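You operate a simulated robot arm through the tools that you are given. There is no shell and no other tool. Be economical: measure what you need, move in short steps, check, and stop when the job is done.

You run a simulated robot arm. Do the job below in one go: nothing can be reset, and whatever is moved stays where it is left.

Task
Put things in order on the top of the press bench. At the end: the white printed block stands where the small blue pad stood; the small blue pad stands where the green link stood; the green link from the top of the press bench stands on top of the brown small carton (marked "CAPS"); the red block stands on top of the yellow spool; whatever was shut is shut again. Leave all else as you found it, and nothing knocked over.
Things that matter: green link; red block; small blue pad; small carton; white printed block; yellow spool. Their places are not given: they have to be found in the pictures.

Only the result counts: the job must be done as asked and must still hold three seconds after the hand-in. Knocking over, shifting, dropping, spilling or breaking anything else fails it. Lids that push on must go on centred and level and be pressed home; caps that screw on are set level and turned clockwise until they are tight.

Robot
A 6-joint arm with a two-finger parallel gripper, fixed in place. Base frame: the origin is at the foot of the arm, x ahead of it, y to its left, z up; the work surface is at about z = 0. Readings come in m, rad, newtons and seconds.
With the tool pointing down near the work surface it reaches from about 0.18 to 0.46 m from the base axis. Its first joint turns from -1.222 to 1.222 rad. Payload 1.9 kg.
The TCP is the grasp point between the finger pads, 0.023 m short of the fingertips. In the tool frame z runs along the fingers and y along their closing line. Largest opening 0.094 m; finger width 0.038, thickness 0.01; the body of the gripper, 0.054 by 0.096 m, starts 0.039 m behind the TCP.
Orientation is that of the tool frame in the base frame, as a unit quaternion [x, y, z, w]. With the fingers straight down and closing along the base's y, the tool's x points along the base's -x, its y along +y and its z along -z.

Tools
- The arm moves only by the tool step_arm. Its argument "steps" is a list of rows, each a list of 3 entries, a list of its own where there are three numbers: the gripper command, from -1 (fully open) to 1 (shut), values between in proportion, then the shift along the base's x, y, z in m, then the turn, a rotation vector about the base's x, y, z in rad. In form: [[grip, [dx, dy, dz], [ax, ay, az]], ...]. A call has 1 to 12 rows; each row shifts and turns the commanded pose from where the row before left it. A row lasts 0.2 s, in which the tool goes at most 0.05 m and 0.15 rad; a call with a longer step from one row to the next is refused whole, and so is a gripper value outside its range. Where a pose cannot be reached the arm comes as near as it can. A force on the tool above 40 N (or 10 N above the force at the start of the call, whichever is more), or a blocked arm, ends the call early, and 0.2 s more pass. Each finger travels about 0.108 m/s and halts on what it meets, pressing with about 22 N; the grip force reading is that of the motor and also rises with nothing between the fingers. The clock runs only during rows and for 0.2 s after the last one: add rows that do not move to give the fingers time. The reply holds the time, the measured pose of the TCP, the force on the tool along the base axes, the opening and the grip force, in the units named above and with some noise, with the torque about the TCP (base axes, N m) and any sound that the robot's microphone picked up, and new pictures: "show" is both (left out), scene, wrist or none.
- Cameras (640 x 400 px; columns grow to the right, rows downward): "scene" is fixed at [0.0374, 0.2792, 0.4379]; the picture's right is [-0.97, -0.23, 0.00], its down [-0.10, 0.43, -0.89] and it looks along [0.21, -0.87, -0.45] (base axes); focal length 346 px, centre (320, 200). "wrist" rides on the gripper at [0.086, 0.016, -0.074] in the tool frame; the picture's right is [-0.18, 0.98, 0.00], its down [-0.58, -0.11, -0.81] and it looks along [-0.79, -0.15, 0.59] (tool axes); focal length 243 px, centre (320, 200).
- locate(camera, pixels): for up to 12 pixels [column, row] of the newest picture of that camera ("zoom" is the newest enlarged one), the place [x, y, z] in the base frame of the surface seen there, good to about 0.002 m, but the place of the scene camera against the robot may be out by one fixed shift of up to 0.025 m in any direction. The clock stands still meanwhile.
- zoom(camera, box): a new picture of the part [left, top, right, bottom] of that camera's present view, enlarged. The clock stands still meanwhile.
- finish_job(): hands the job in; it is judged then, once.

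Work in short steps. Measure before you move; look again where a grasp or a placing could have gone wrong, and mend it. You have 80 turns and 200 pictures in all, those below and enlarged ones among them. Open the gripper and draw the arm clear of the work before you hand the job in, unless the task says otherwise.

The tools are called after "Emit:" as name(argument=value, ...) on one line, values as JSON. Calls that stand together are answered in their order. step_arm: Moves the arm, as the interface text tells. Its arguments: {"type":"object","properties":{"steps":{"type":"array","items":{"type":"array"}},"show":{"type":"string","enum":["both","scene","wrist","none"]}},"required":["steps"]} The other tools are called the same way: locate (camera, pixels) gives the place of the surface under pixels of a picture; zoom (camera, box) takes an enlarged picture of a part of a camera's view; finish_job () hands the job in.

At the start:

```text
clock: 0.0
tcp_pos: [0.3335, -0.1399, 0.2603]
orientation: [0.001, 1.0, 0.0, 0.0]
ft_force: [-0.1, 0.1, -0.5]
moment: [0.01, 0.05, 0.01]
finger_gap: 0.094
finger_force: 0.2
```

scene: 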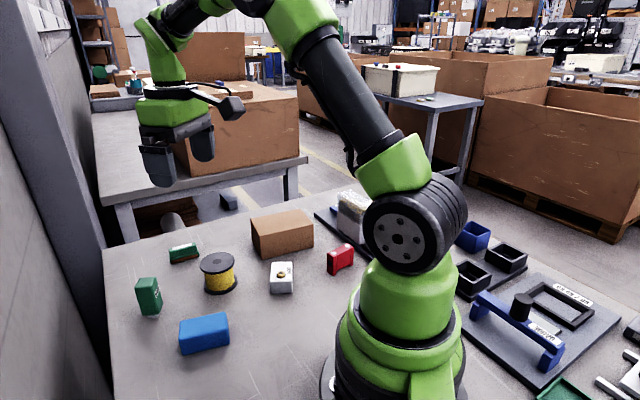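
wrist: 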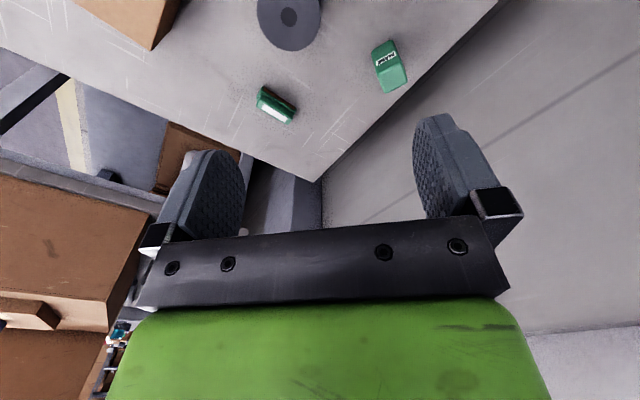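

The scene shows the bench with two green items (150,295 and 184,252), a spool, a brown carton, a white block, a red block and a blue pad. I'll zoom in to tell them apart.

Emit:
zoom(camera="scene", box=[100, 180, 380, 370])

Emit:
zoom(camera="scene", box=[430, 200, 640, 400])

Emit:
zoom(camera="wrist", box=[70, 0, 470, 180])

```text
2.11 times, centred on (240, 275) of scene
```

zoom: 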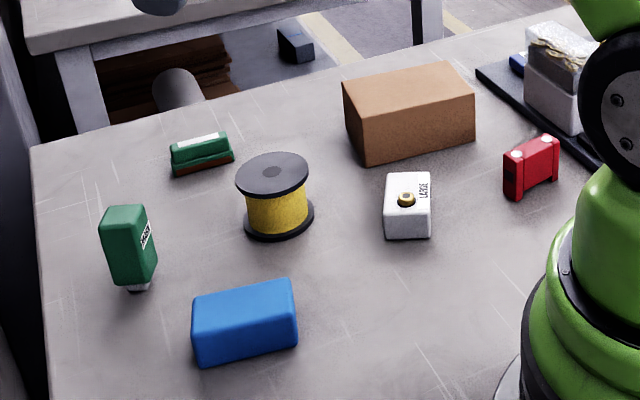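

```text
2.00 times, centred on (535, 300) of scene
```

zoom: 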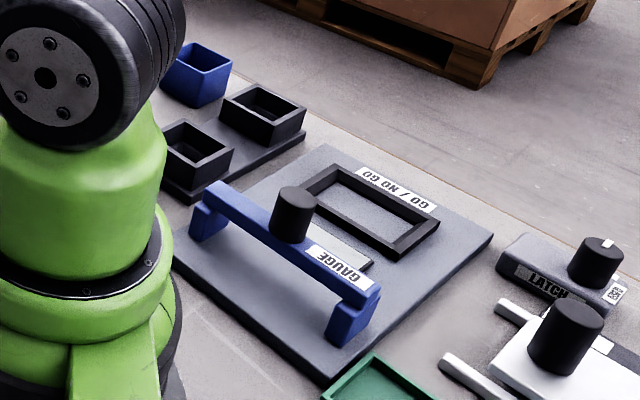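

```text
1.60 times, centred on (270, 90) of wrist
```

zoom: 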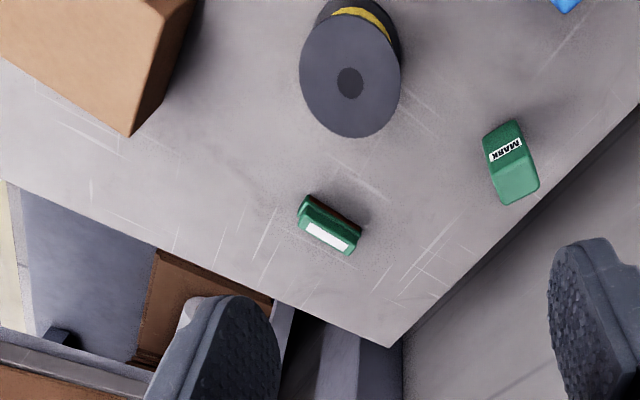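

Two green things need telling apart (the nearer one carries a "MARK" label). I'll measure the places of all the objects first.

Emit:
locate(camera="scene", pixels=[[148, 285], [184, 248], [184, 258], [217, 262], [205, 325], [281, 268], [282, 225], [270, 245], [342, 250], [345, 262], [352, 210], [130, 350]])

Emit:
locate(camera="wrist", pixels=[[386, 60], [393, 80], [275, 103], [288, 15], [158, 15], [330, 110]])

```text
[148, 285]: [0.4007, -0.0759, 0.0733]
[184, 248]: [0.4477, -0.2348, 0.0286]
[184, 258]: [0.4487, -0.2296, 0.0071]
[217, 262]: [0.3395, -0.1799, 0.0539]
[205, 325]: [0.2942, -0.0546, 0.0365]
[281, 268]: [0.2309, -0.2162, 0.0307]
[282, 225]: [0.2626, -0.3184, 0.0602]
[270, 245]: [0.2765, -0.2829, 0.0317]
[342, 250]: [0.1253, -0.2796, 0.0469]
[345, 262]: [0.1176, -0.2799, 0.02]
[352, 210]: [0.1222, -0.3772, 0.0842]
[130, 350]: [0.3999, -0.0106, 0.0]
```

```text
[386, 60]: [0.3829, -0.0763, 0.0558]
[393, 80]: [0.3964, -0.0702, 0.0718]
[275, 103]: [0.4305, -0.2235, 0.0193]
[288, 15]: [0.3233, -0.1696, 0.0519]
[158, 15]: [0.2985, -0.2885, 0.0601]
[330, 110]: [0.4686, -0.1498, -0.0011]
```

The wrist camera looks outward, so I draw the tool back to bring the objects nearer the middle of its picture.

Emit:
step_arm(steps=[[-1, [-0.04, 0.01, 0.02], [0, 0, 0]], [-1, [-0.04, 0.01, 0.02], [0, 0, 0]], [-1, [-0.04, 0.01, 0.0], [0, 0, 0]], [-1, [0, 0, 0], [0, 0, 0]]], show="both")

```text
clock: 1.0
tcp_pos: [0.2138, -0.1114, 0.2995]
orientation: [0.0, 1.0, 0.0, 0.0]
ft_force: [-0.1, 0.2, -0.3]
moment: [-0.01, 0.0, -0.03]
finger_gap: 0.0941
finger_force: 0.1
```

scene: 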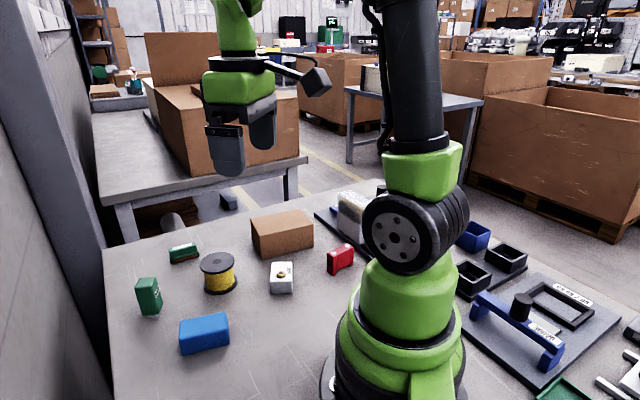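
wrist: 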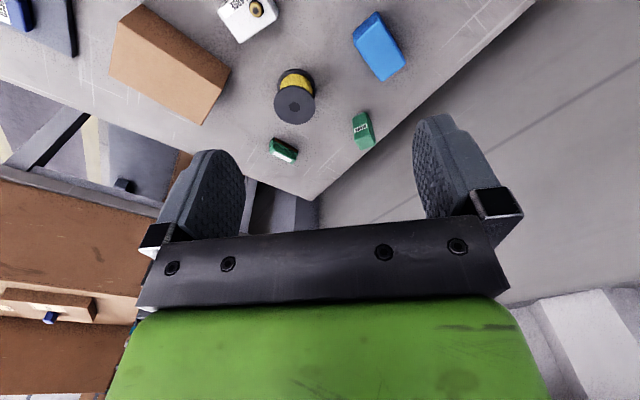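

Zooming the wrist view to look at the objects' shapes and prints.

Emit:
zoom(camera="wrist", box=[200, 0, 440, 170])

Emit:
zoom(camera="wrist", box=[0, 0, 240, 150])

Emit:
zoom(camera="scene", box=[120, 220, 260, 320])

Emit:
zoom(camera="scene", box=[240, 180, 400, 300])

```text
2.35 times, centred on (320, 85) of wrist
```

zoom: 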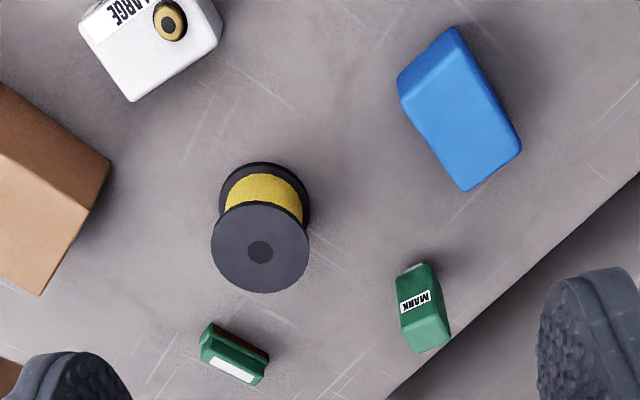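

```text
2.67 times, centred on (120, 75) of wrist
```

zoom: 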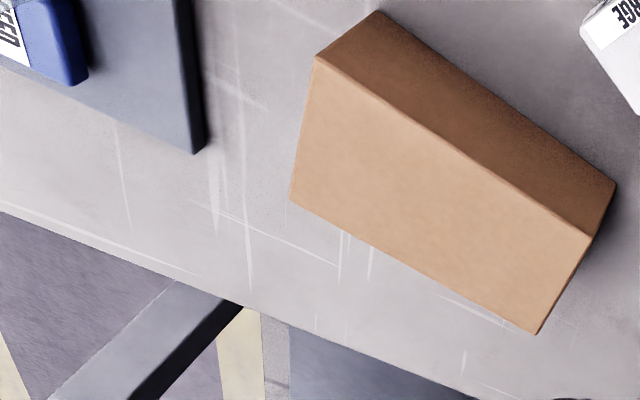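

```text
4.00 times, centred on (190, 270) of scene
```

zoom: 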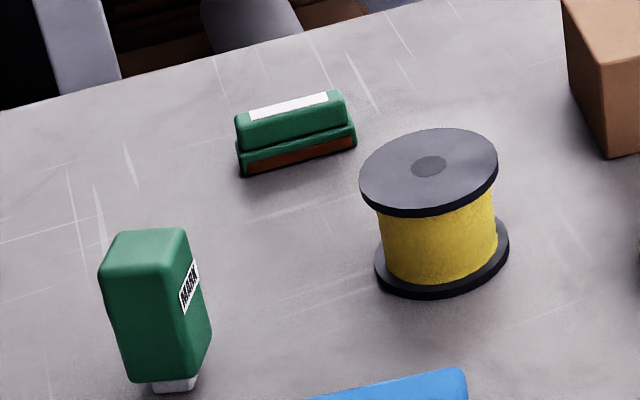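

```text
3.33 times, centred on (320, 240) of scene
```

zoom: 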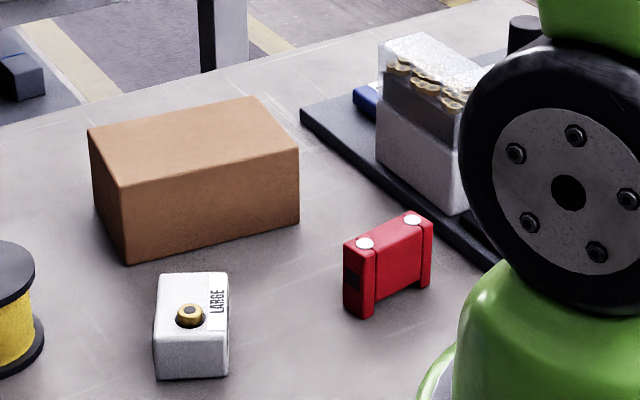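

The flat green piece (zoom 295,130) and the "MARK" piece are both candidates for "link". The brown carton's CAPS label isn't in view. I'll turn the tool to look toward -y, at the carton's other sides and the right-hand end of the bench.

Emit:
step_arm(steps=[[-1, [-0.01, -0.005, 0.01], [0, 0, -0.15]], [-1, [-0.01, -0.005, 0.01], [0, 0, -0.15]], [-1, [-0.01, -0.005, 0.01], [0, 0, -0.15]], [-1, [-0.01, -0.005, 0.01], [0, 0, -0.15]], [-1, [-0.01, -0.005, 0], [0, 0, -0.15]], [-1, [-0.01, -0.005, 0], [0, 0, -0.15]], [-1, [-0.01, 0, 0], [0, 0, -0.15]], [-1, [-0.01, 0, 0], [0, 0, -0.15]], [-1, [0, 0, 0], [0, 0, 0]]], show="both")

```text
clock: 3.0
tcp_pos: [0.1335, -0.1404, 0.3405]
orientation: [0.566, 0.824, 0.0, 0.0]
ft_force: [-0.2, -0.4, -0.3]
moment: [-0.01, 0.0, 0.02]
finger_gap: 0.0942
finger_force: 0.0
```

scene: 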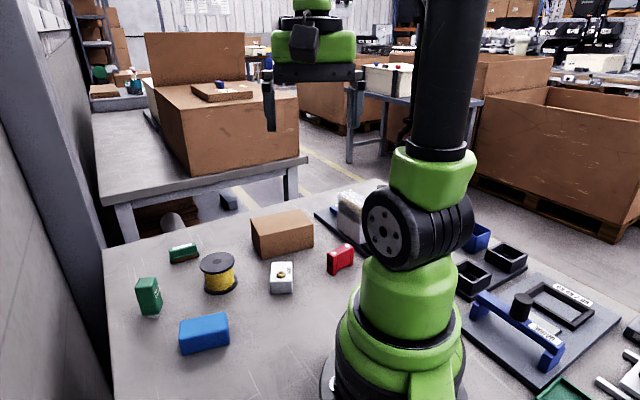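
wrist: 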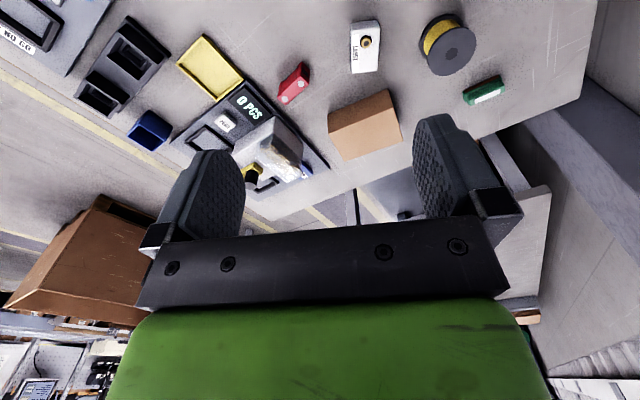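

Zooming into this view: the station with the "0 PCS" display and the carton.

Emit:
zoom(camera="wrist", box=[60, 0, 340, 210])

Emit:
zoom(camera="wrist", box=[270, 0, 540, 180])

Emit:
zoom(camera="scene", box=[140, 60, 320, 200])

```text
1.90 times, centred on (200, 105) of wrist
```

zoom: 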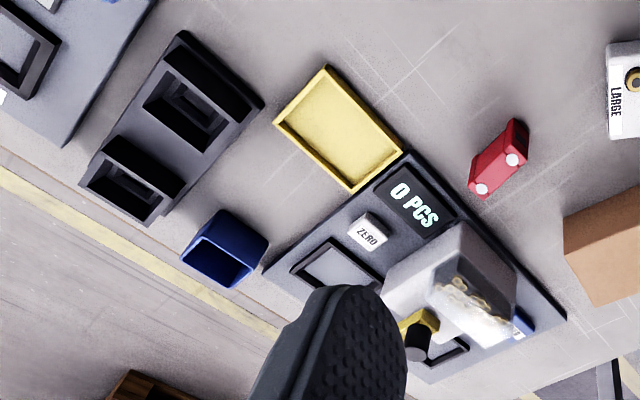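

```text
2.22 times, centred on (405, 90) of wrist
```

zoom: 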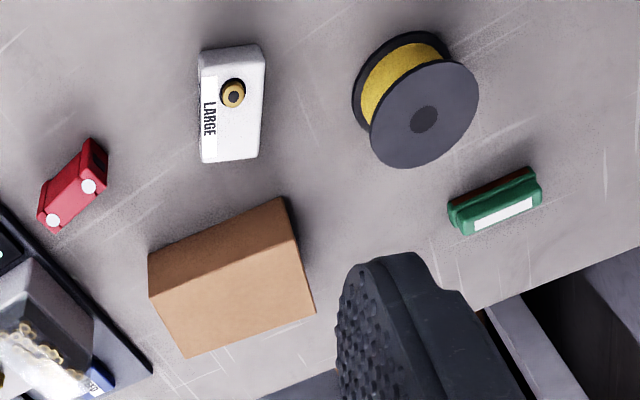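

```text
2.86 times, centred on (230, 130) of scene
```

zoom: 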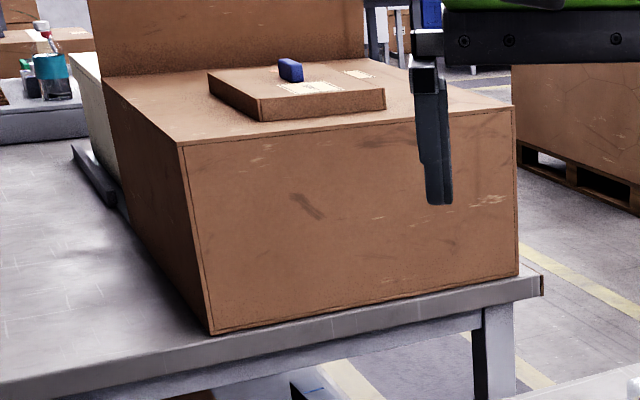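

The carton's far side is still unseen, and the left end of the bench too. I'll swing to the left to look at the rest of the bench.

Emit:
step_arm(steps=[[-1, [0.02, 0.01, 0], [0, 0, 0.15]], [-1, [0.02, 0.01, 0], [0, 0, 0.15]], [-1, [0.02, 0.01, 0], [0, 0, 0.15]], [-1, [0.02, 0.01, 0], [0, 0, 0.15]], [-1, [0, 0.02, 0], [0, 0, 0.15]], [-1, [0, 0.02, 0], [0, 0, 0.15]], [-1, [0, 0.02, 0], [0, 0, 0.15]], [-1, [0, 0.02, 0], [0, 0, 0.15]], [-1, [0, 0.02, 0], [0, 0, 0.15]], [-1, [0, 0.02, 0], [0, 0, 0.15]], [-1, [0, 0.02, 0], [0, 0, 0.15]], [-1, [0, 0.02, 0], [0, 0, 0.15]]], show="wrist")

Emit:
step_arm(steps=[[-1, [-0.02, 0.01, 0], [0, 0, 0.15]], [-1, [-0.02, 0.01, 0], [0, 0, 0.15]], [-1, [-0.02, 0.01, 0], [0, 0, 0.15]], [-1, [-0.01, 0.0, 0], [0, 0, 0.15]], [-1, [0, 0, 0], [0, 0, 0]]], show="wrist")

```text
clock: 5.6
tcp_pos: [0.2144, 0.0604, 0.3409]
orientation: [-0.297, 0.955, -0.001, 0.001]
ft_force: [0.0, 0.0, 0.0]
moment: [0.02, 0.0, 0.0]
finger_gap: 0.0942
finger_force: 0.0
```

wrist: 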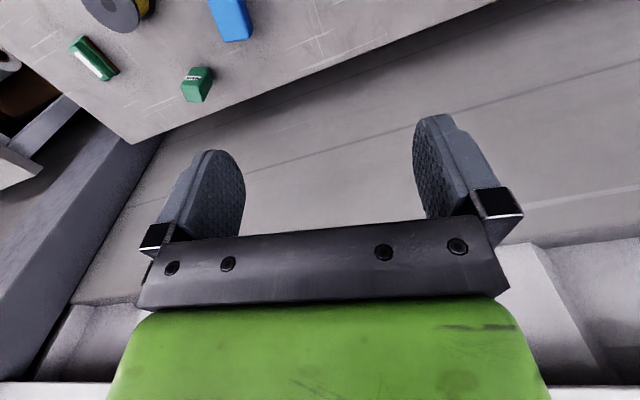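

```text
clock: 6.8
tcp_pos: [0.1434, 0.0886, 0.3418]
orientation: [-0.565, 0.825, 0.0, 0.0]
ft_force: [0.4, -0.7, 0.0]
moment: [0.0, -0.02, 0.01]
finger_gap: 0.0938
finger_force: 0.1
```

wrist: 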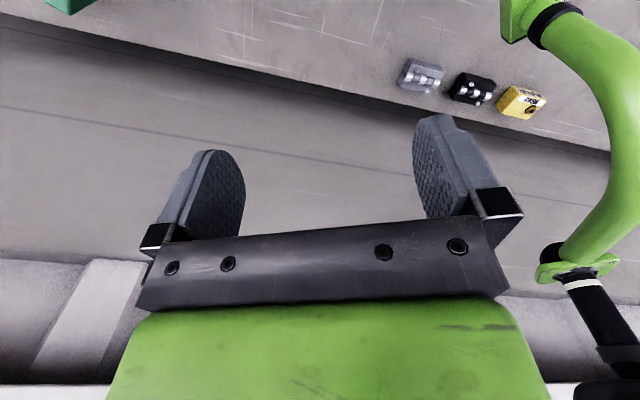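

On the left there are only small gray/black/yellow parts. I'll go back for a closer, lower look at the two green pieces.

Emit:
step_arm(steps=[[-1, [0.02, -0.02, 0], [0, 0, -0.15]], [-1, [0.02, -0.02, 0], [0, 0, -0.15]], [-1, [0.02, -0.02, 0], [0, 0, -0.15]], [-1, [0.02, -0.02, 0], [0, 0, -0.15]], [-1, [0.02, -0.03, 0], [0, 0, -0.15]], [-1, [0.02, -0.03, 0], [0, 0, -0.15]], [-1, [0, -0.04, 0], [0, 0, -0.15]], [-1, [0, -0.04, -0.02], [0, 0, -0.15]], [-1, [0, -0.02, -0.04], [0, 0, 0]], [-1, [0, 0, -0.05], [0, 0, 0]], [-1, [0, 0, -0.05], [0, 0, 0]], [-1, [0, 0, 0], [0, 0, 0]]], show="wrist")

Emit:
zoom(camera="wrist", box=[200, 60, 440, 210])

```text
clock: 9.4
tcp_pos: [0.2636, -0.1496, 0.1785]
orientation: [0.001, 1.0, 0.001, 0.0]
ft_force: [0.2, -1.0, 0.6]
moment: [-0.01, 0.01, 0.01]
finger_gap: 0.094
finger_force: 0.1
```

wrist: 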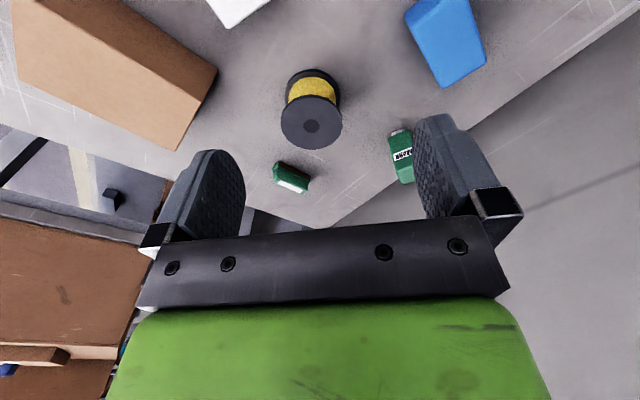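

```text
2.67 times, centred on (320, 135) of wrist
```

zoom: 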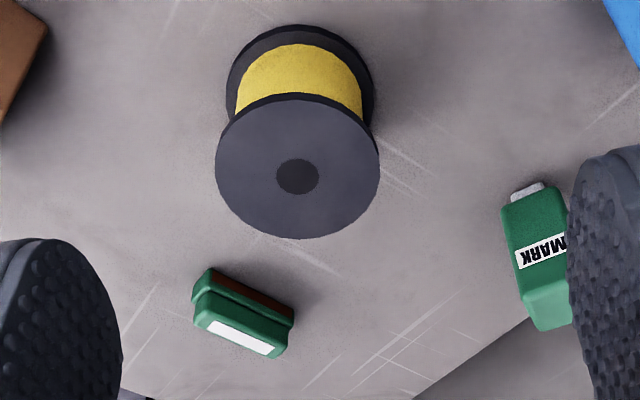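

Zooming tightly on both green pieces to decide which is the link.

Emit:
zoom(camera="scene", box=[160, 235, 208, 268])

Emit:
zoom(camera="scene", box=[125, 270, 173, 322])

Emit:
zoom(camera="scene", box=[318, 235, 362, 280])

Emit:
zoom(camera="wrist", box=[260, 150, 320, 200])

```text
12.12 times, centred on (184, 252) of scene
```

zoom: 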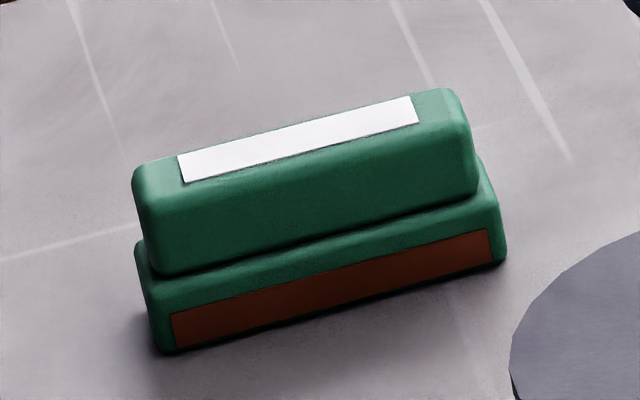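

```text
7.69 times, centred on (149, 296) of scene
```

zoom: 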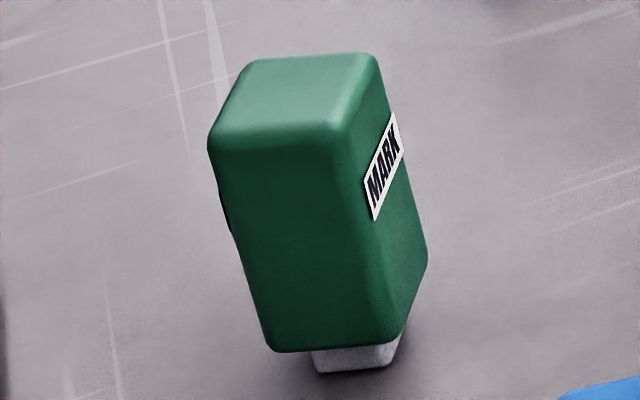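

```text
8.89 times, centred on (340, 258) of scene
```

zoom: 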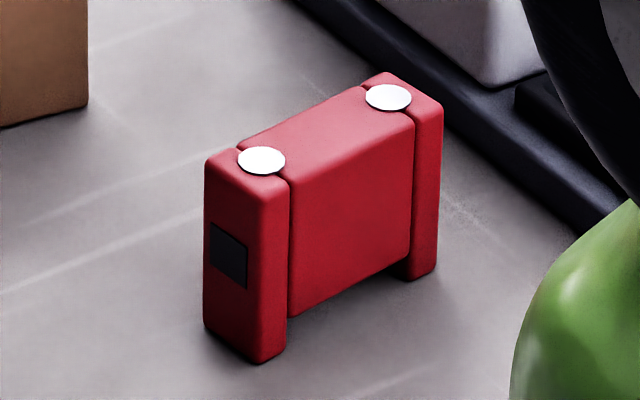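

```text
8.00 times, centred on (290, 175) of wrist
```

zoom: 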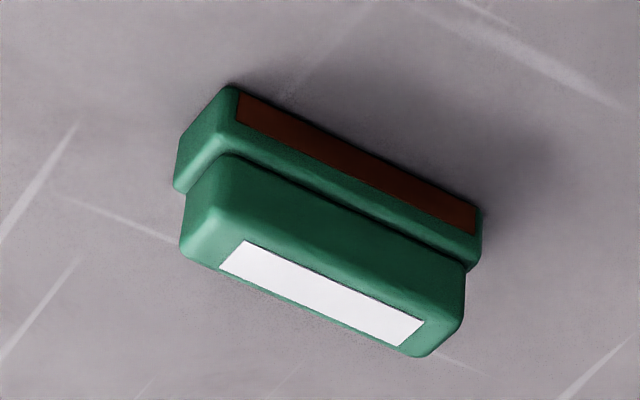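

The flat piece with copper strips (no MARK stamp foot) is the link; the MARK piece is a marker and stays. Now I measure the link in the newest zoom, and the spool, carton and blue pad in the wrist view.

Emit:
locate(camera="zoom", pixels=[[240, 240], [425, 318], [400, 345], [220, 268], [205, 155], [450, 262], [238, 92], [475, 210], [475, 235], [240, 115]])

Emit:
locate(camera="wrist", pixels=[[313, 126], [283, 120], [341, 120], [313, 98], [312, 148], [180, 148], [216, 72], [100, 90], [408, 18], [447, 85], [485, 62], [440, 30]])

Emit:
locate(camera="scene", pixels=[[218, 261], [201, 258], [235, 260], [184, 246], [271, 263], [292, 263], [252, 227], [264, 236], [313, 225], [288, 217], [331, 250], [350, 246]])

```text
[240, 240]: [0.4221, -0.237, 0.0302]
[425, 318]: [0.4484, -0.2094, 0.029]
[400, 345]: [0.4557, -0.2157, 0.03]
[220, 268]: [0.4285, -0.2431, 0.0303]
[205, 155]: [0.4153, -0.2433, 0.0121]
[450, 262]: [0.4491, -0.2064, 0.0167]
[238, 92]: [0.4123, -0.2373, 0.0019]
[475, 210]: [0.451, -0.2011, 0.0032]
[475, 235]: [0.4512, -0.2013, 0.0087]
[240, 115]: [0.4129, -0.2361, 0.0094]
```

```text
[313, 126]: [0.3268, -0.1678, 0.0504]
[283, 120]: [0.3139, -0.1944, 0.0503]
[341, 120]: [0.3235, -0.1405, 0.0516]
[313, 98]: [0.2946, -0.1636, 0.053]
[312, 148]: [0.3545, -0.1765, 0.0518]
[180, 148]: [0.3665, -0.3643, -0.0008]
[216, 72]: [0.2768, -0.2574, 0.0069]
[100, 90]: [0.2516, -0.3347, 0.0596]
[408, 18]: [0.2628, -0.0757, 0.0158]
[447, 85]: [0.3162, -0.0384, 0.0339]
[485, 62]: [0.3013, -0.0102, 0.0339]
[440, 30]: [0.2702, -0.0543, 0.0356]
```

```text
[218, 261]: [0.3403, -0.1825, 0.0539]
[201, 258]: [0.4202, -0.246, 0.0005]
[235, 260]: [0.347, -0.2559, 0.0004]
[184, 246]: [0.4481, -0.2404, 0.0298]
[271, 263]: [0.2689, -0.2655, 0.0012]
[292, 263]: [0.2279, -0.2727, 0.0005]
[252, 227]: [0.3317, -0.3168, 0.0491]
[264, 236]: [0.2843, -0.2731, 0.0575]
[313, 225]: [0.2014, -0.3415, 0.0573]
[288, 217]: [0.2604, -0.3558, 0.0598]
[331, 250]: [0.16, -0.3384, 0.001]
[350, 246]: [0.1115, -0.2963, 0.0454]
```

Link top centre is about (0.4387, -0.2263, 0.030), long axis at ~46°, ~53 mm long, at 0.494 m radius (beyond vertical reach). I'll grip it by its ends, tilting the fingers outward about its long axis. First move above it and see how far the arm gets.

Emit:
step_arm(steps=[[-1, [0.03, -0.013, 0], [0, 0, -0.128]], [-1, [0.03, -0.013, 0], [0, 0, -0.128]], [-1, [0.03, -0.013, 0], [0, 0, -0.128]], [-1, [0.03, -0.013, 0], [0, 0, -0.128]], [-1, [0.03, -0.013, 0], [0, 0, -0.128]], [-1, [0.025, -0.012, 0], [0, 0, -0.128]], [-1, [0, 0, -0.04], [0, 0, 0]], [-1, [0, 0, 0], [0, 0, 0]]], show="both")

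```text
clock: 11.2
tcp_pos: [0.4111, -0.2076, 0.1357]
orientation: [0.375, 0.927, 0.001, -0.001]
ft_force: [0.2, 0.5, 0.4]
moment: [-0.01, -0.03, -0.06]
finger_gap: 0.0941
finger_force: 0.1
out of reach, approached as far as the arm can: row 5, 6
```

scene: 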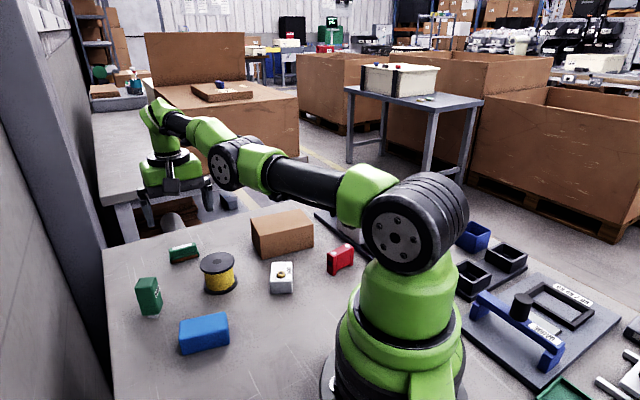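
wrist: 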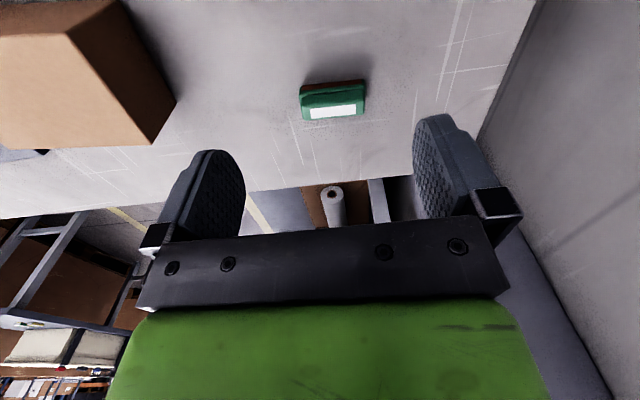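

Vertical reach ends at radius 0.46. I tilt the fingers outward 0.4 rad about the link's long axis, then see where it stands.

Emit:
step_arm(steps=[[-1, [0, 0, 0], [-0.092, -0.096, 0]], [-1, [0, 0, 0], [-0.092, -0.096, 0]], [-1, [0, 0, 0], [-0.092, -0.096, 0]], [-1, [0, 0, 0], [0, 0, 0]]], show="wrist")

```text
clock: 12.2
tcp_pos: [0.4675, -0.2315, 0.1395]
orientation: [0.367, 0.909, -0.074, 0.185]
ft_force: [-0.2, 0.2, 0.5]
moment: [0.01, 0.0, 0.01]
finger_gap: 0.0941
finger_force: 0.1
out of reach, approached as far as the arm can: row 1, 2, 3
```

wrist: 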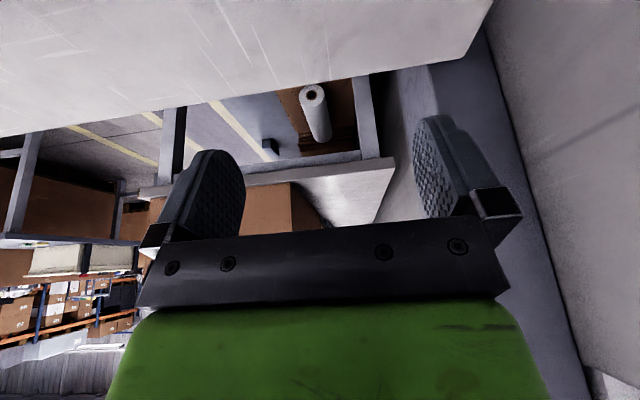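

It now stands at radius 0.52, so there is reach to spare. I make a small test shift back toward the link to see the commanded reference.

Emit:
step_arm(steps=[[-1, [-0.02, 0.0, -0.02], [0, 0, 0]], [-1, [0, 0, 0], [0, 0, 0]], [-1, [0, 0, 0], [0, 0, 0]]], show="none")

```text
clock: 13.0
tcp_pos: [0.4641, -0.2415, 0.1183]
orientation: [0.367, 0.909, -0.074, 0.184]
ft_force: [-0.8, -0.4, 0.1]
moment: [-0.01, -0.03, -0.01]
finger_gap: 0.0941
finger_force: 0.0
out of reach, approached as far as the arm can: row 1
```

The command seems to sit further out; I step inward toward (0.439, -0.226).

Emit:
step_arm(steps=[[-1, [-0.015, 0.01, 0], [0, 0, 0]], [-1, [-0.015, 0.01, 0], [0, 0, 0]], [-1, [0, 0, 0], [0, 0, 0]], [-1, [0, 0, 0], [0, 0, 0]]], show="none")

```text
clock: 14.0
tcp_pos: [0.4491, -0.2321, 0.1198]
orientation: [0.367, 0.909, -0.079, 0.183]
ft_force: [0.0, -0.8, 0.3]
moment: [0.01, 0.01, -0.01]
finger_gap: 0.0939
finger_force: 0.0
out of reach, approached as far as the arm can: row 1, 2
```

Progress: 10 mm left in x, 6 mm in y. I continue, going down to z = 0.07.

Emit:
step_arm(steps=[[-1, [-0.01, 0.006, 0], [0, 0, 0]], [-1, [0, 0, -0.025], [0, 0, 0]], [-1, [0, 0, -0.025], [0, 0, 0]], [-1, [0, 0, 0], [0, 0, 0]]], show="both")

```text
clock: 15.0
tcp_pos: [0.4396, -0.2251, 0.0679]
orientation: [0.367, 0.909, -0.073, 0.185]
ft_force: [-0.2, -0.4, 0.6]
moment: [0.03, -0.02, 0.02]
finger_gap: 0.094
finger_force: 0.1
```

scene: 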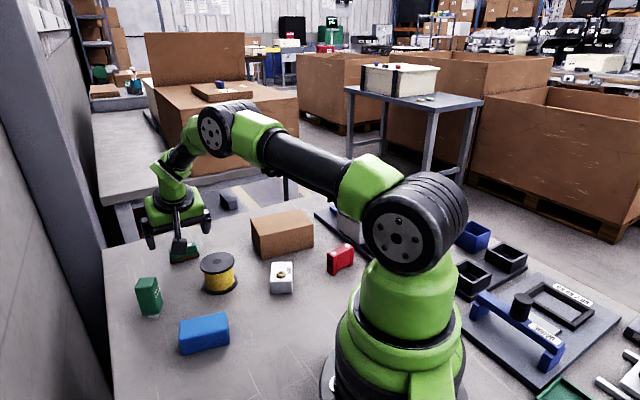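
wrist: 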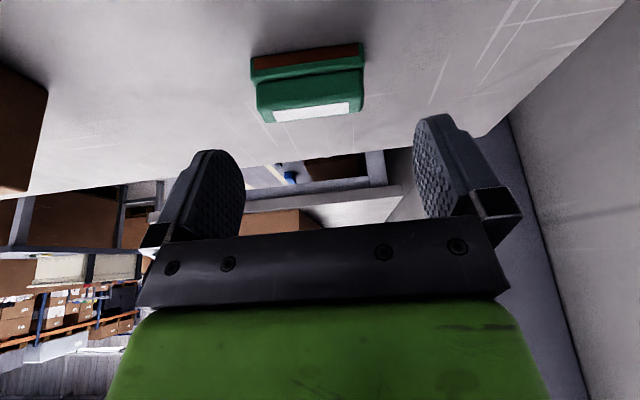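

Pose is clean now. I re-measure the link from this close view before descending.

Emit:
locate(camera="wrist", pixels=[[274, 111], [348, 104], [350, 112], [275, 120], [258, 88], [361, 78], [252, 68], [361, 52], [258, 108], [362, 100]])

Emit:
zoom(camera="wrist", box=[230, 30, 390, 130])

```text
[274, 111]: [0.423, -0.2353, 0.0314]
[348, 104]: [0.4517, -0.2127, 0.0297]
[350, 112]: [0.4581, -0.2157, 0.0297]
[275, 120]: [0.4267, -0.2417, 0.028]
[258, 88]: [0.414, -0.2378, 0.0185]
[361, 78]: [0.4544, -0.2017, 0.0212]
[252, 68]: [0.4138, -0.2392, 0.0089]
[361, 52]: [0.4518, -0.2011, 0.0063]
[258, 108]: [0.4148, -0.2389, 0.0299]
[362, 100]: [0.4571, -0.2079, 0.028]
```

```text
4.00 times, centred on (310, 80) of wrist
```

zoom: 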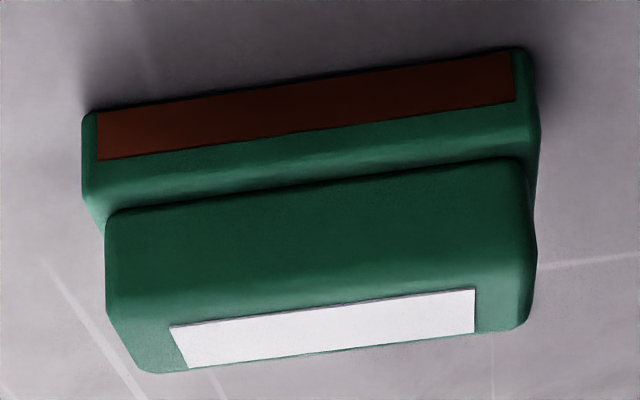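

The link is aligned with the finger line. I descend to z ≈ 0.034 with a slight inward correction and close.

Emit:
step_arm(steps=[[-1, [-0.0045, 0.003, -0.017], [0, 0, 0]], [-1, [0, 0, -0.017], [0, 0, 0]], [-1, [0, 0, 0], [0, 0, 0]]], show="wrist")

```text
clock: 15.8
tcp_pos: [0.4345, -0.2233, 0.0352]
orientation: [0.368, 0.908, -0.074, 0.184]
ft_force: [0.1, 0.3, -0.6]
moment: [0.0, 0.05, 0.01]
finger_gap: 0.094
finger_force: 0.1
```

wrist: 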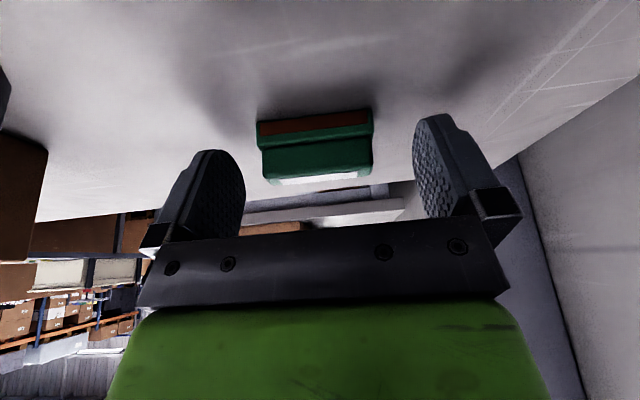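

Link lies between the fingers. Closing.

Emit:
step_arm(steps=[[0.0, [0, 0, 0], [0, 0, 0]], [0.3, [0, 0, 0], [0, 0, 0]], [1, [0, 0, 0], [0, 0, 0]], [1, [0, 0, 0], [0, 0, 0]]], show="wrist")

```text
clock: 16.8
tcp_pos: [0.4357, -0.2216, 0.0348]
orientation: [0.367, 0.909, -0.074, 0.184]
ft_force: [-0.3, 0.1, 0.2]
moment: [0.01, -0.02, -0.01]
finger_gap: 0.0572
finger_force: 22.3
```

wrist: 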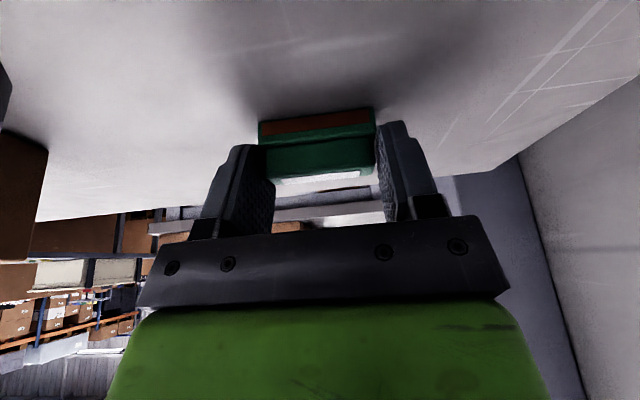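

Held (gap 57 mm). Lift to about z = 0.15 and measure the carton.

Emit:
step_arm(steps=[[1, [0, 0, 0.03], [0, 0, 0]], [1, [-0.01, 0, 0.04], [0, 0, 0]], [1, [-0.02, 0, 0.04], [0, 0, 0]], [1, [0, 0, 0], [0, 0, 0]]], show="both")

Emit:
locate(camera="scene", pixels=[[252, 220], [299, 211], [312, 224], [261, 235], [280, 223], [262, 242], [262, 256], [311, 230], [311, 243], [271, 263], [292, 263], [281, 275]])

```text
clock: 17.8
tcp_pos: [0.4054, -0.2226, 0.1456]
orientation: [0.368, 0.908, -0.074, 0.184]
ft_force: [0.5, 0.2, 0.6]
moment: [0.04, 0.02, 0.0]
finger_gap: 0.0
finger_force: 22.0
```

scene: 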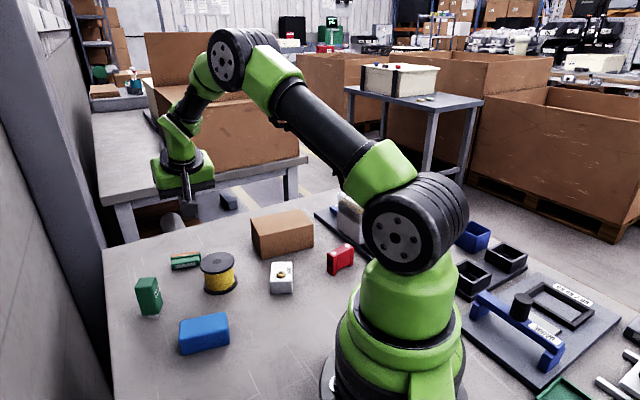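
wrist: 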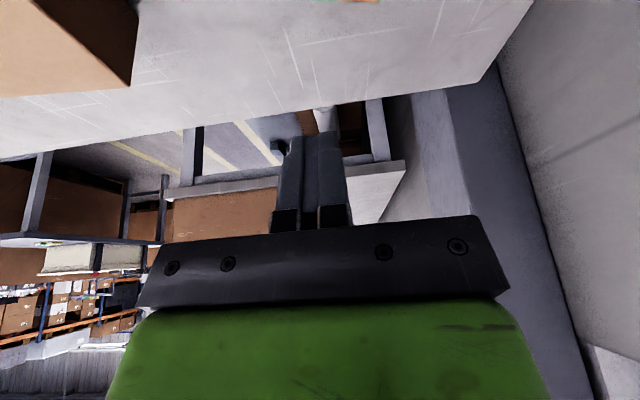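

```text
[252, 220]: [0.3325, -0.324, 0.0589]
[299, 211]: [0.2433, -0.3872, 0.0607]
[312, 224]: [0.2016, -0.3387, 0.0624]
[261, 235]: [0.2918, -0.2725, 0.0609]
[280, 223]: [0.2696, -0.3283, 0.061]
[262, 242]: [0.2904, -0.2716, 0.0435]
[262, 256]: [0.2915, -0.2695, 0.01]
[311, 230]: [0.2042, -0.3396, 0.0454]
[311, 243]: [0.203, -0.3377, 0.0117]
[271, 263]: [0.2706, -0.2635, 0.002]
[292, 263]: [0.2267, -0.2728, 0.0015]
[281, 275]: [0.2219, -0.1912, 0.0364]
```

The link slipped out of the grip (gap 0). I look at where and how it lies.

Emit:
zoom(camera="scene", box=[160, 240, 210, 280])

Emit:
locate(camera="zoom", pixels=[[320, 200], [200, 200], [450, 200]])

```text
10.00 times, centred on (185, 260) of scene
```

zoom: 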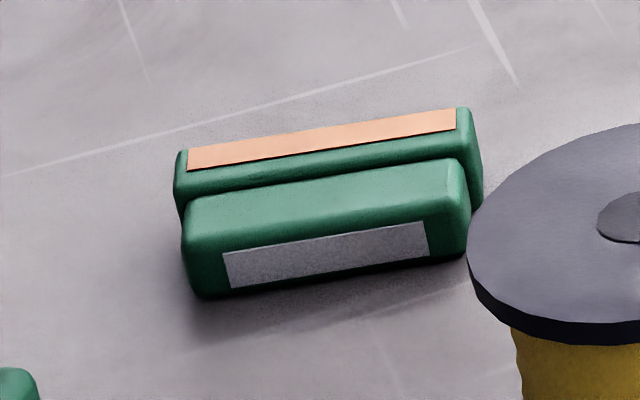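

```text
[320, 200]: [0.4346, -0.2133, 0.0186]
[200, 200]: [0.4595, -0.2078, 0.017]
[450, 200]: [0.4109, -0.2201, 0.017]
```

The link tipped onto its side (label facing the robot, copper strip up); only the thin flange had been gripped. I'll open, level the tool and back off to measure it from the wrist camera.

Emit:
step_arm(steps=[[-1, [-0.03, 0.01, 0.02], [0.092, 0.096, 0]], [-1, [-0.03, 0.02, 0.01], [0.092, 0.096, 0]], [-1, [-0.03, 0.02, 0], [0.092, 0.096, 0.0]], [-1, [-0.03, 0.02, -0.0], [0, 0, 0.1]], [-1, [0, 0, 0], [0, 0, 0.1]], [-1, [0, 0, 0], [0, 0, 0]]], show="wrist")

```text
clock: 19.2
tcp_pos: [0.2849, -0.1523, 0.1744]
orientation: [0.28, 0.96, 0.002, -0.001]
ft_force: [0.0, 0.3, 0.0]
moment: [0.02, 0.0, -0.03]
finger_gap: 0.094
finger_force: 0.0
```

wrist: 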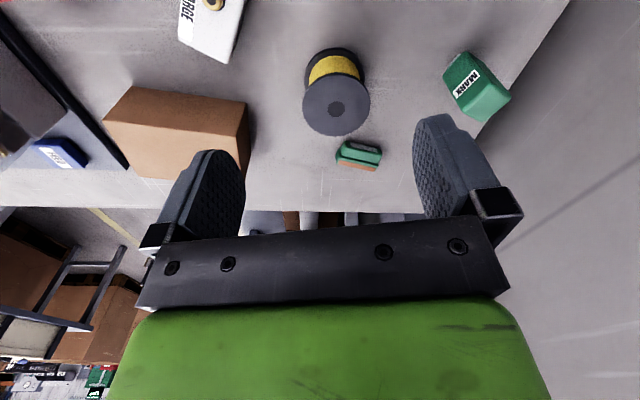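

Zooming on the link at (358,155) and measuring.

Emit:
zoom(camera="wrist", box=[320, 130, 400, 180])

Emit:
locate(camera="zoom", pixels=[[150, 130], [175, 95], [180, 250], [160, 240], [480, 290], [470, 310], [480, 170], [320, 280], [320, 200]])

```text
8.00 times, centred on (360, 155) of wrist
```

zoom: 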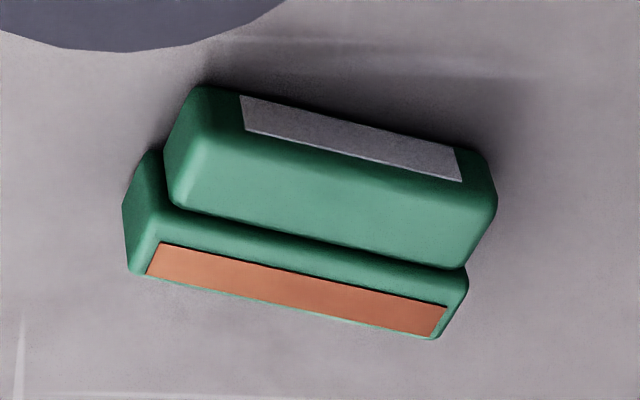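

```text
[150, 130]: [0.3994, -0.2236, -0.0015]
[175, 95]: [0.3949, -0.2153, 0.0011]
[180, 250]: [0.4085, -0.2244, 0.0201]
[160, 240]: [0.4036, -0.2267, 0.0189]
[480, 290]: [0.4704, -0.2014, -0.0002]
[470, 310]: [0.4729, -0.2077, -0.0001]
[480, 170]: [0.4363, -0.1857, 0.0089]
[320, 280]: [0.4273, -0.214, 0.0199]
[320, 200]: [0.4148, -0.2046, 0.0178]
```

Getting exact corners of the copper strip and the cap.

Emit:
locate(camera="zoom", pixels=[[166, 248], [150, 270], [440, 310], [430, 333], [190, 195], [455, 255], [195, 100], [485, 175], [215, 120], [460, 190]])

```text
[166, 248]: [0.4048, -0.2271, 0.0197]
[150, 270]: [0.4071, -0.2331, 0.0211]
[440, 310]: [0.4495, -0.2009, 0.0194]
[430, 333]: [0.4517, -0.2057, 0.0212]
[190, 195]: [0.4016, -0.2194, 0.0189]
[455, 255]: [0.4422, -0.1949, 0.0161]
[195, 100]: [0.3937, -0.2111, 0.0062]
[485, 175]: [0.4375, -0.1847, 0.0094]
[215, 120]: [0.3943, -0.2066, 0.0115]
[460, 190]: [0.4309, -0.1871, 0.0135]
```

Link: long axis at 31°, flange centre ≈ (0.428, -0.217), height 20 mm as it lies. I'll grip the flange ends with a 0.3 rad outward tilt, then later roll the tool inward to stand it upright. Move to a hover first; also measure free bench on the left for righting it.

Emit:
step_arm(steps=[[-1, [0.0287, -0.0129, 0], [0, 0, -0.116]], [-1, [0.0287, -0.0129, 0], [0, 0, -0.116]], [-1, [0.0287, -0.0129, 0], [0, 0, -0.116]], [-1, [0.0, 0, 0], [-0.1286, -0.0773, 0]], [-1, [0.0287, -0.0129, 0], [0, 0, -0.115]], [-1, [0, 0, -0.02], [-0.1286, -0.0773, 0]], [-1, [0.0287, -0.0129, -0.03], [0, 0, 0]], [-1, [0, 0, -0.04], [0, 0, 0]], [-1, [0, 0, 0], [0, 0, 0]]], show="both")

Emit:
locate(camera="scene", pixels=[[200, 390], [260, 370], [300, 395], [120, 390], [250, 340], [290, 340], [180, 370]])

```text
clock: 21.2
tcp_pos: [0.4284, -0.2175, 0.0845]
orientation: [0.488, 0.86, -0.081, 0.126]
ft_force: [-0.3, 0.0, 0.0]
moment: [0.0, 0.01, -0.01]
finger_gap: 0.0939
finger_force: 0.2
```

scene: 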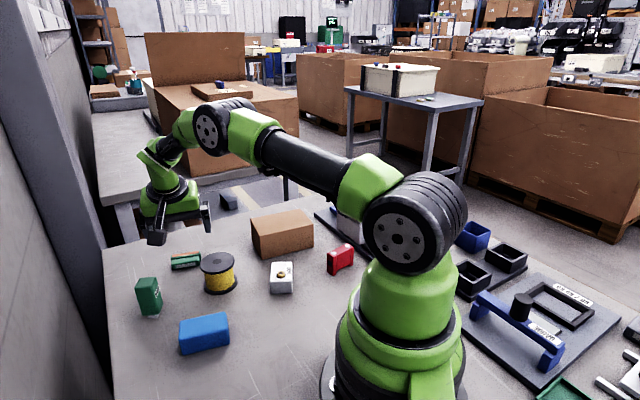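
wrist: 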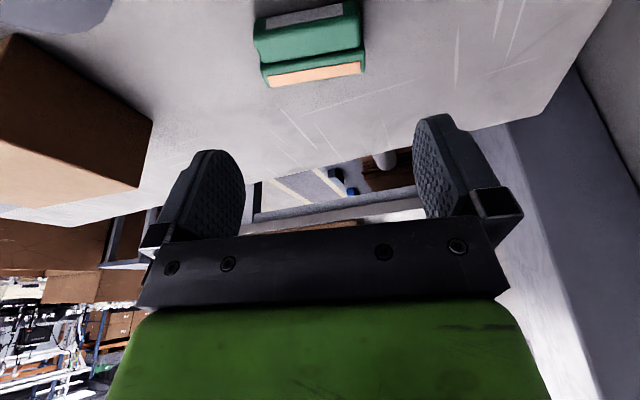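

```text
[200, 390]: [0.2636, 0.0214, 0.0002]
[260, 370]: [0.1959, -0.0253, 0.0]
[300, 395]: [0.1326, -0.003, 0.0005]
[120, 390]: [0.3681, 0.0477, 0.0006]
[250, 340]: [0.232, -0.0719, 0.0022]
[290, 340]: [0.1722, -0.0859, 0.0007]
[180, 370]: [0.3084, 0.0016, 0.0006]
```

Check the strip position from close up before going down.

Emit:
locate(camera="wrist", pixels=[[270, 82], [361, 70], [268, 77], [360, 65], [315, 76], [256, 30], [356, 10], [305, 35]])

```text
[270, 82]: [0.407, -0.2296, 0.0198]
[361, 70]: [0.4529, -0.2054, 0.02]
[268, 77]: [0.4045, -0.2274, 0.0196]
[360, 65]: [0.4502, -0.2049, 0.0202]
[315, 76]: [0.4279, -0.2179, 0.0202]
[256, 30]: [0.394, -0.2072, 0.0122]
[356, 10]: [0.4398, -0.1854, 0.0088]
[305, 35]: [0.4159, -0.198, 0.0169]
```

Positions agree. Descend to z = 0.031 and close.

Emit:
step_arm(steps=[[-1, [0, 0, -0.02], [0, 0, 0]], [-1, [0, 0, -0.02], [0, 0, 0]], [-1, [0, 0, -0.0135], [0, 0, 0]], [-1, [0, 0, 0], [0, 0, 0]], [0.2, [0, 0, 0], [0, 0, 0]], [0.5, [0, 0, 0], [0, 0, 0]], [1, [0, 0, 0], [0, 0, 0]], [1, [0, 0, 0], [0, 0, 0]]], show="wrist")

```text
clock: 23.0
tcp_pos: [0.4289, -0.2168, 0.0316]
orientation: [0.488, 0.86, -0.081, 0.125]
ft_force: [-0.1, 0.4, -0.1]
moment: [0.04, 0.01, -0.02]
finger_gap: 0.0569
finger_force: 21.7
```

wrist: 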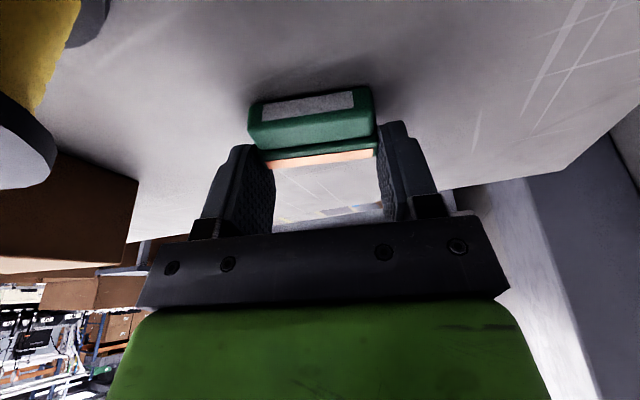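

Gripped at 56.9 mm. Lift gently by 20 mm and check the hold.

Emit:
step_arm(steps=[[1, [0, 0, 0.005], [0, 0, 0]], [1, [0, 0, 0.007], [0, 0, 0]], [1, [0, 0, 0.008], [0, 0, 0]], [1, [0, 0, 0], [0, 0, 0]]], show="wrist")

```text
clock: 24.0
tcp_pos: [0.4283, -0.2166, 0.0526]
orientation: [0.488, 0.86, -0.082, 0.125]
ft_force: [-0.2, 0.7, 0.0]
moment: [-0.01, -0.04, 0.03]
finger_gap: 0.0569
finger_force: 21.6
```

wrist: 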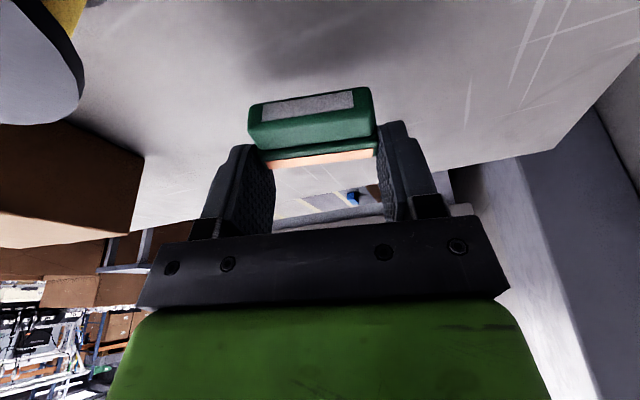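

Held firmly. I raise slowly while levelling the tool, then check again.

Emit:
step_arm(steps=[[1, [0, 0, 0.02], [0, 0, 0]], [1, [0, 0, 0.025], [0, 0, 0]], [1, [-0.01, 0.004, 0.025], [0.043, 0.026, 0]], [1, [-0.02, 0.008, 0.02], [0.043, 0.026, 0]], [1, [-0.02, 0.008, 0.015], [0.043, 0.026, 0]], [1, [-0.02, 0.01, 0.01], [0.043, 0.026, 0]], [1, [-0.02, 0.02, 0], [0.043, 0.026, 0]], [1, [-0.02, 0.02, 0], [0.042, 0.0245, 0]], [1, [-0.01, 0.02, 0], [0, 0, 0.05]], [1, [-0.005, 0.02, 0], [0, 0, 0.08]], [1, [0, 0.015, 0], [0, 0, 0.08]], [1, [0, 0, 0], [0, 0, 0]]], show="wrist")

```text
clock: 26.6
tcp_pos: [0.3035, -0.0921, 0.166]
orientation: [0.398, 0.917, -0.009, -0.002]
ft_force: [-0.1, 0.3, -0.4]
moment: [-0.01, -0.03, 0.0]
finger_gap: 0.0565
finger_force: 22.4
```

wrist: 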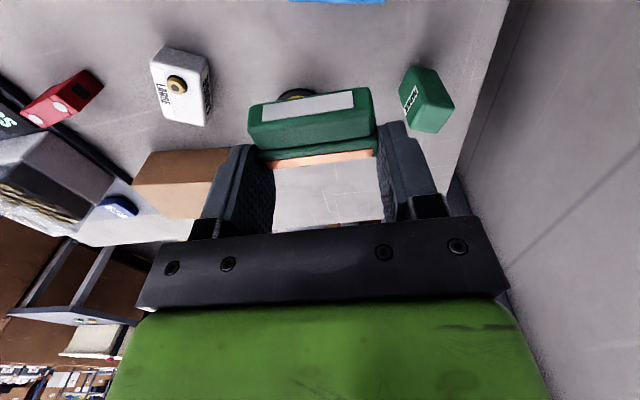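

Still held. Swing left to about (0.27, 0.06) with yaw back to 0.

Emit:
step_arm(steps=[[1, [-0.0033, 0.015, 0], [0, 0, 0.082]], [1, [-0.0033, 0.015, 0], [0, 0, 0.082]], [1, [-0.0033, 0.015, 0], [0, 0, 0.082]], [1, [-0.0033, 0.015, 0], [0, 0, 0.082]], [1, [-0.0033, 0.015, 0], [0, 0, 0.082]], [1, [-0.0033, 0.015, 0], [0, 0, 0.082]], [1, [-0.0033, 0.015, 0], [0, 0, 0.082]], [1, [-0.0033, 0.015, 0], [0, 0, 0.082]], [1, [-0.0033, 0.015, 0], [0, 0, 0.082]], [1, [-0.0033, 0.017, 0], [0, 0, 0.082]], [1, [0, 0, 0], [0, 0, 0]]], show="both")

```text
clock: 29.0
tcp_pos: [0.2723, 0.0612, 0.166]
orientation: [-0.001, 1.0, -0.009, -0.001]
ft_force: [0.6, 0.6, 0.2]
moment: [-0.01, -0.01, -0.02]
finger_gap: 0.0565
finger_force: 22.4
```

scene: 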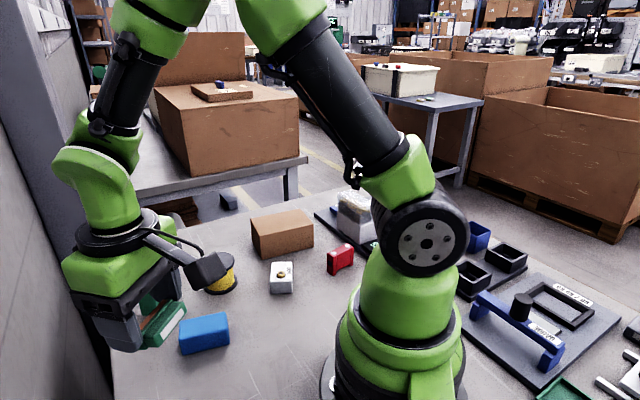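
wrist: 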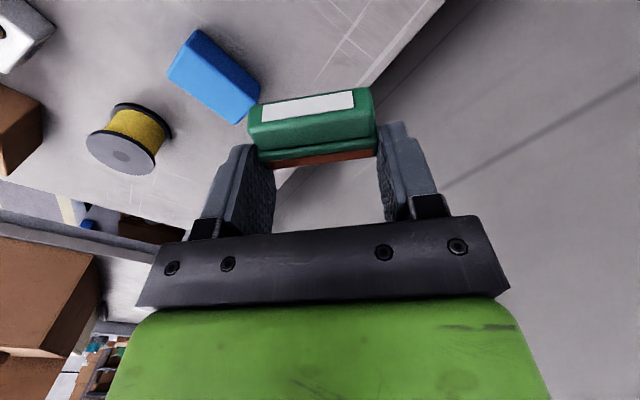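

The bench edge shows at (440,5)–(375,75) in the wrist view; I check where it is before lowering anything here.

Emit:
locate(camera="wrist", pixels=[[438, 3], [375, 70], [400, 40], [360, 60], [290, 190], [350, 20]])

```text
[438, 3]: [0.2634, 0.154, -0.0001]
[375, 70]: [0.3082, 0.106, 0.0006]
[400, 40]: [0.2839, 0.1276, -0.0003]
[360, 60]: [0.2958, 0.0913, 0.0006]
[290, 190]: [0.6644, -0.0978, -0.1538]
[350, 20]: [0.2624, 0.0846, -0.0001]
```

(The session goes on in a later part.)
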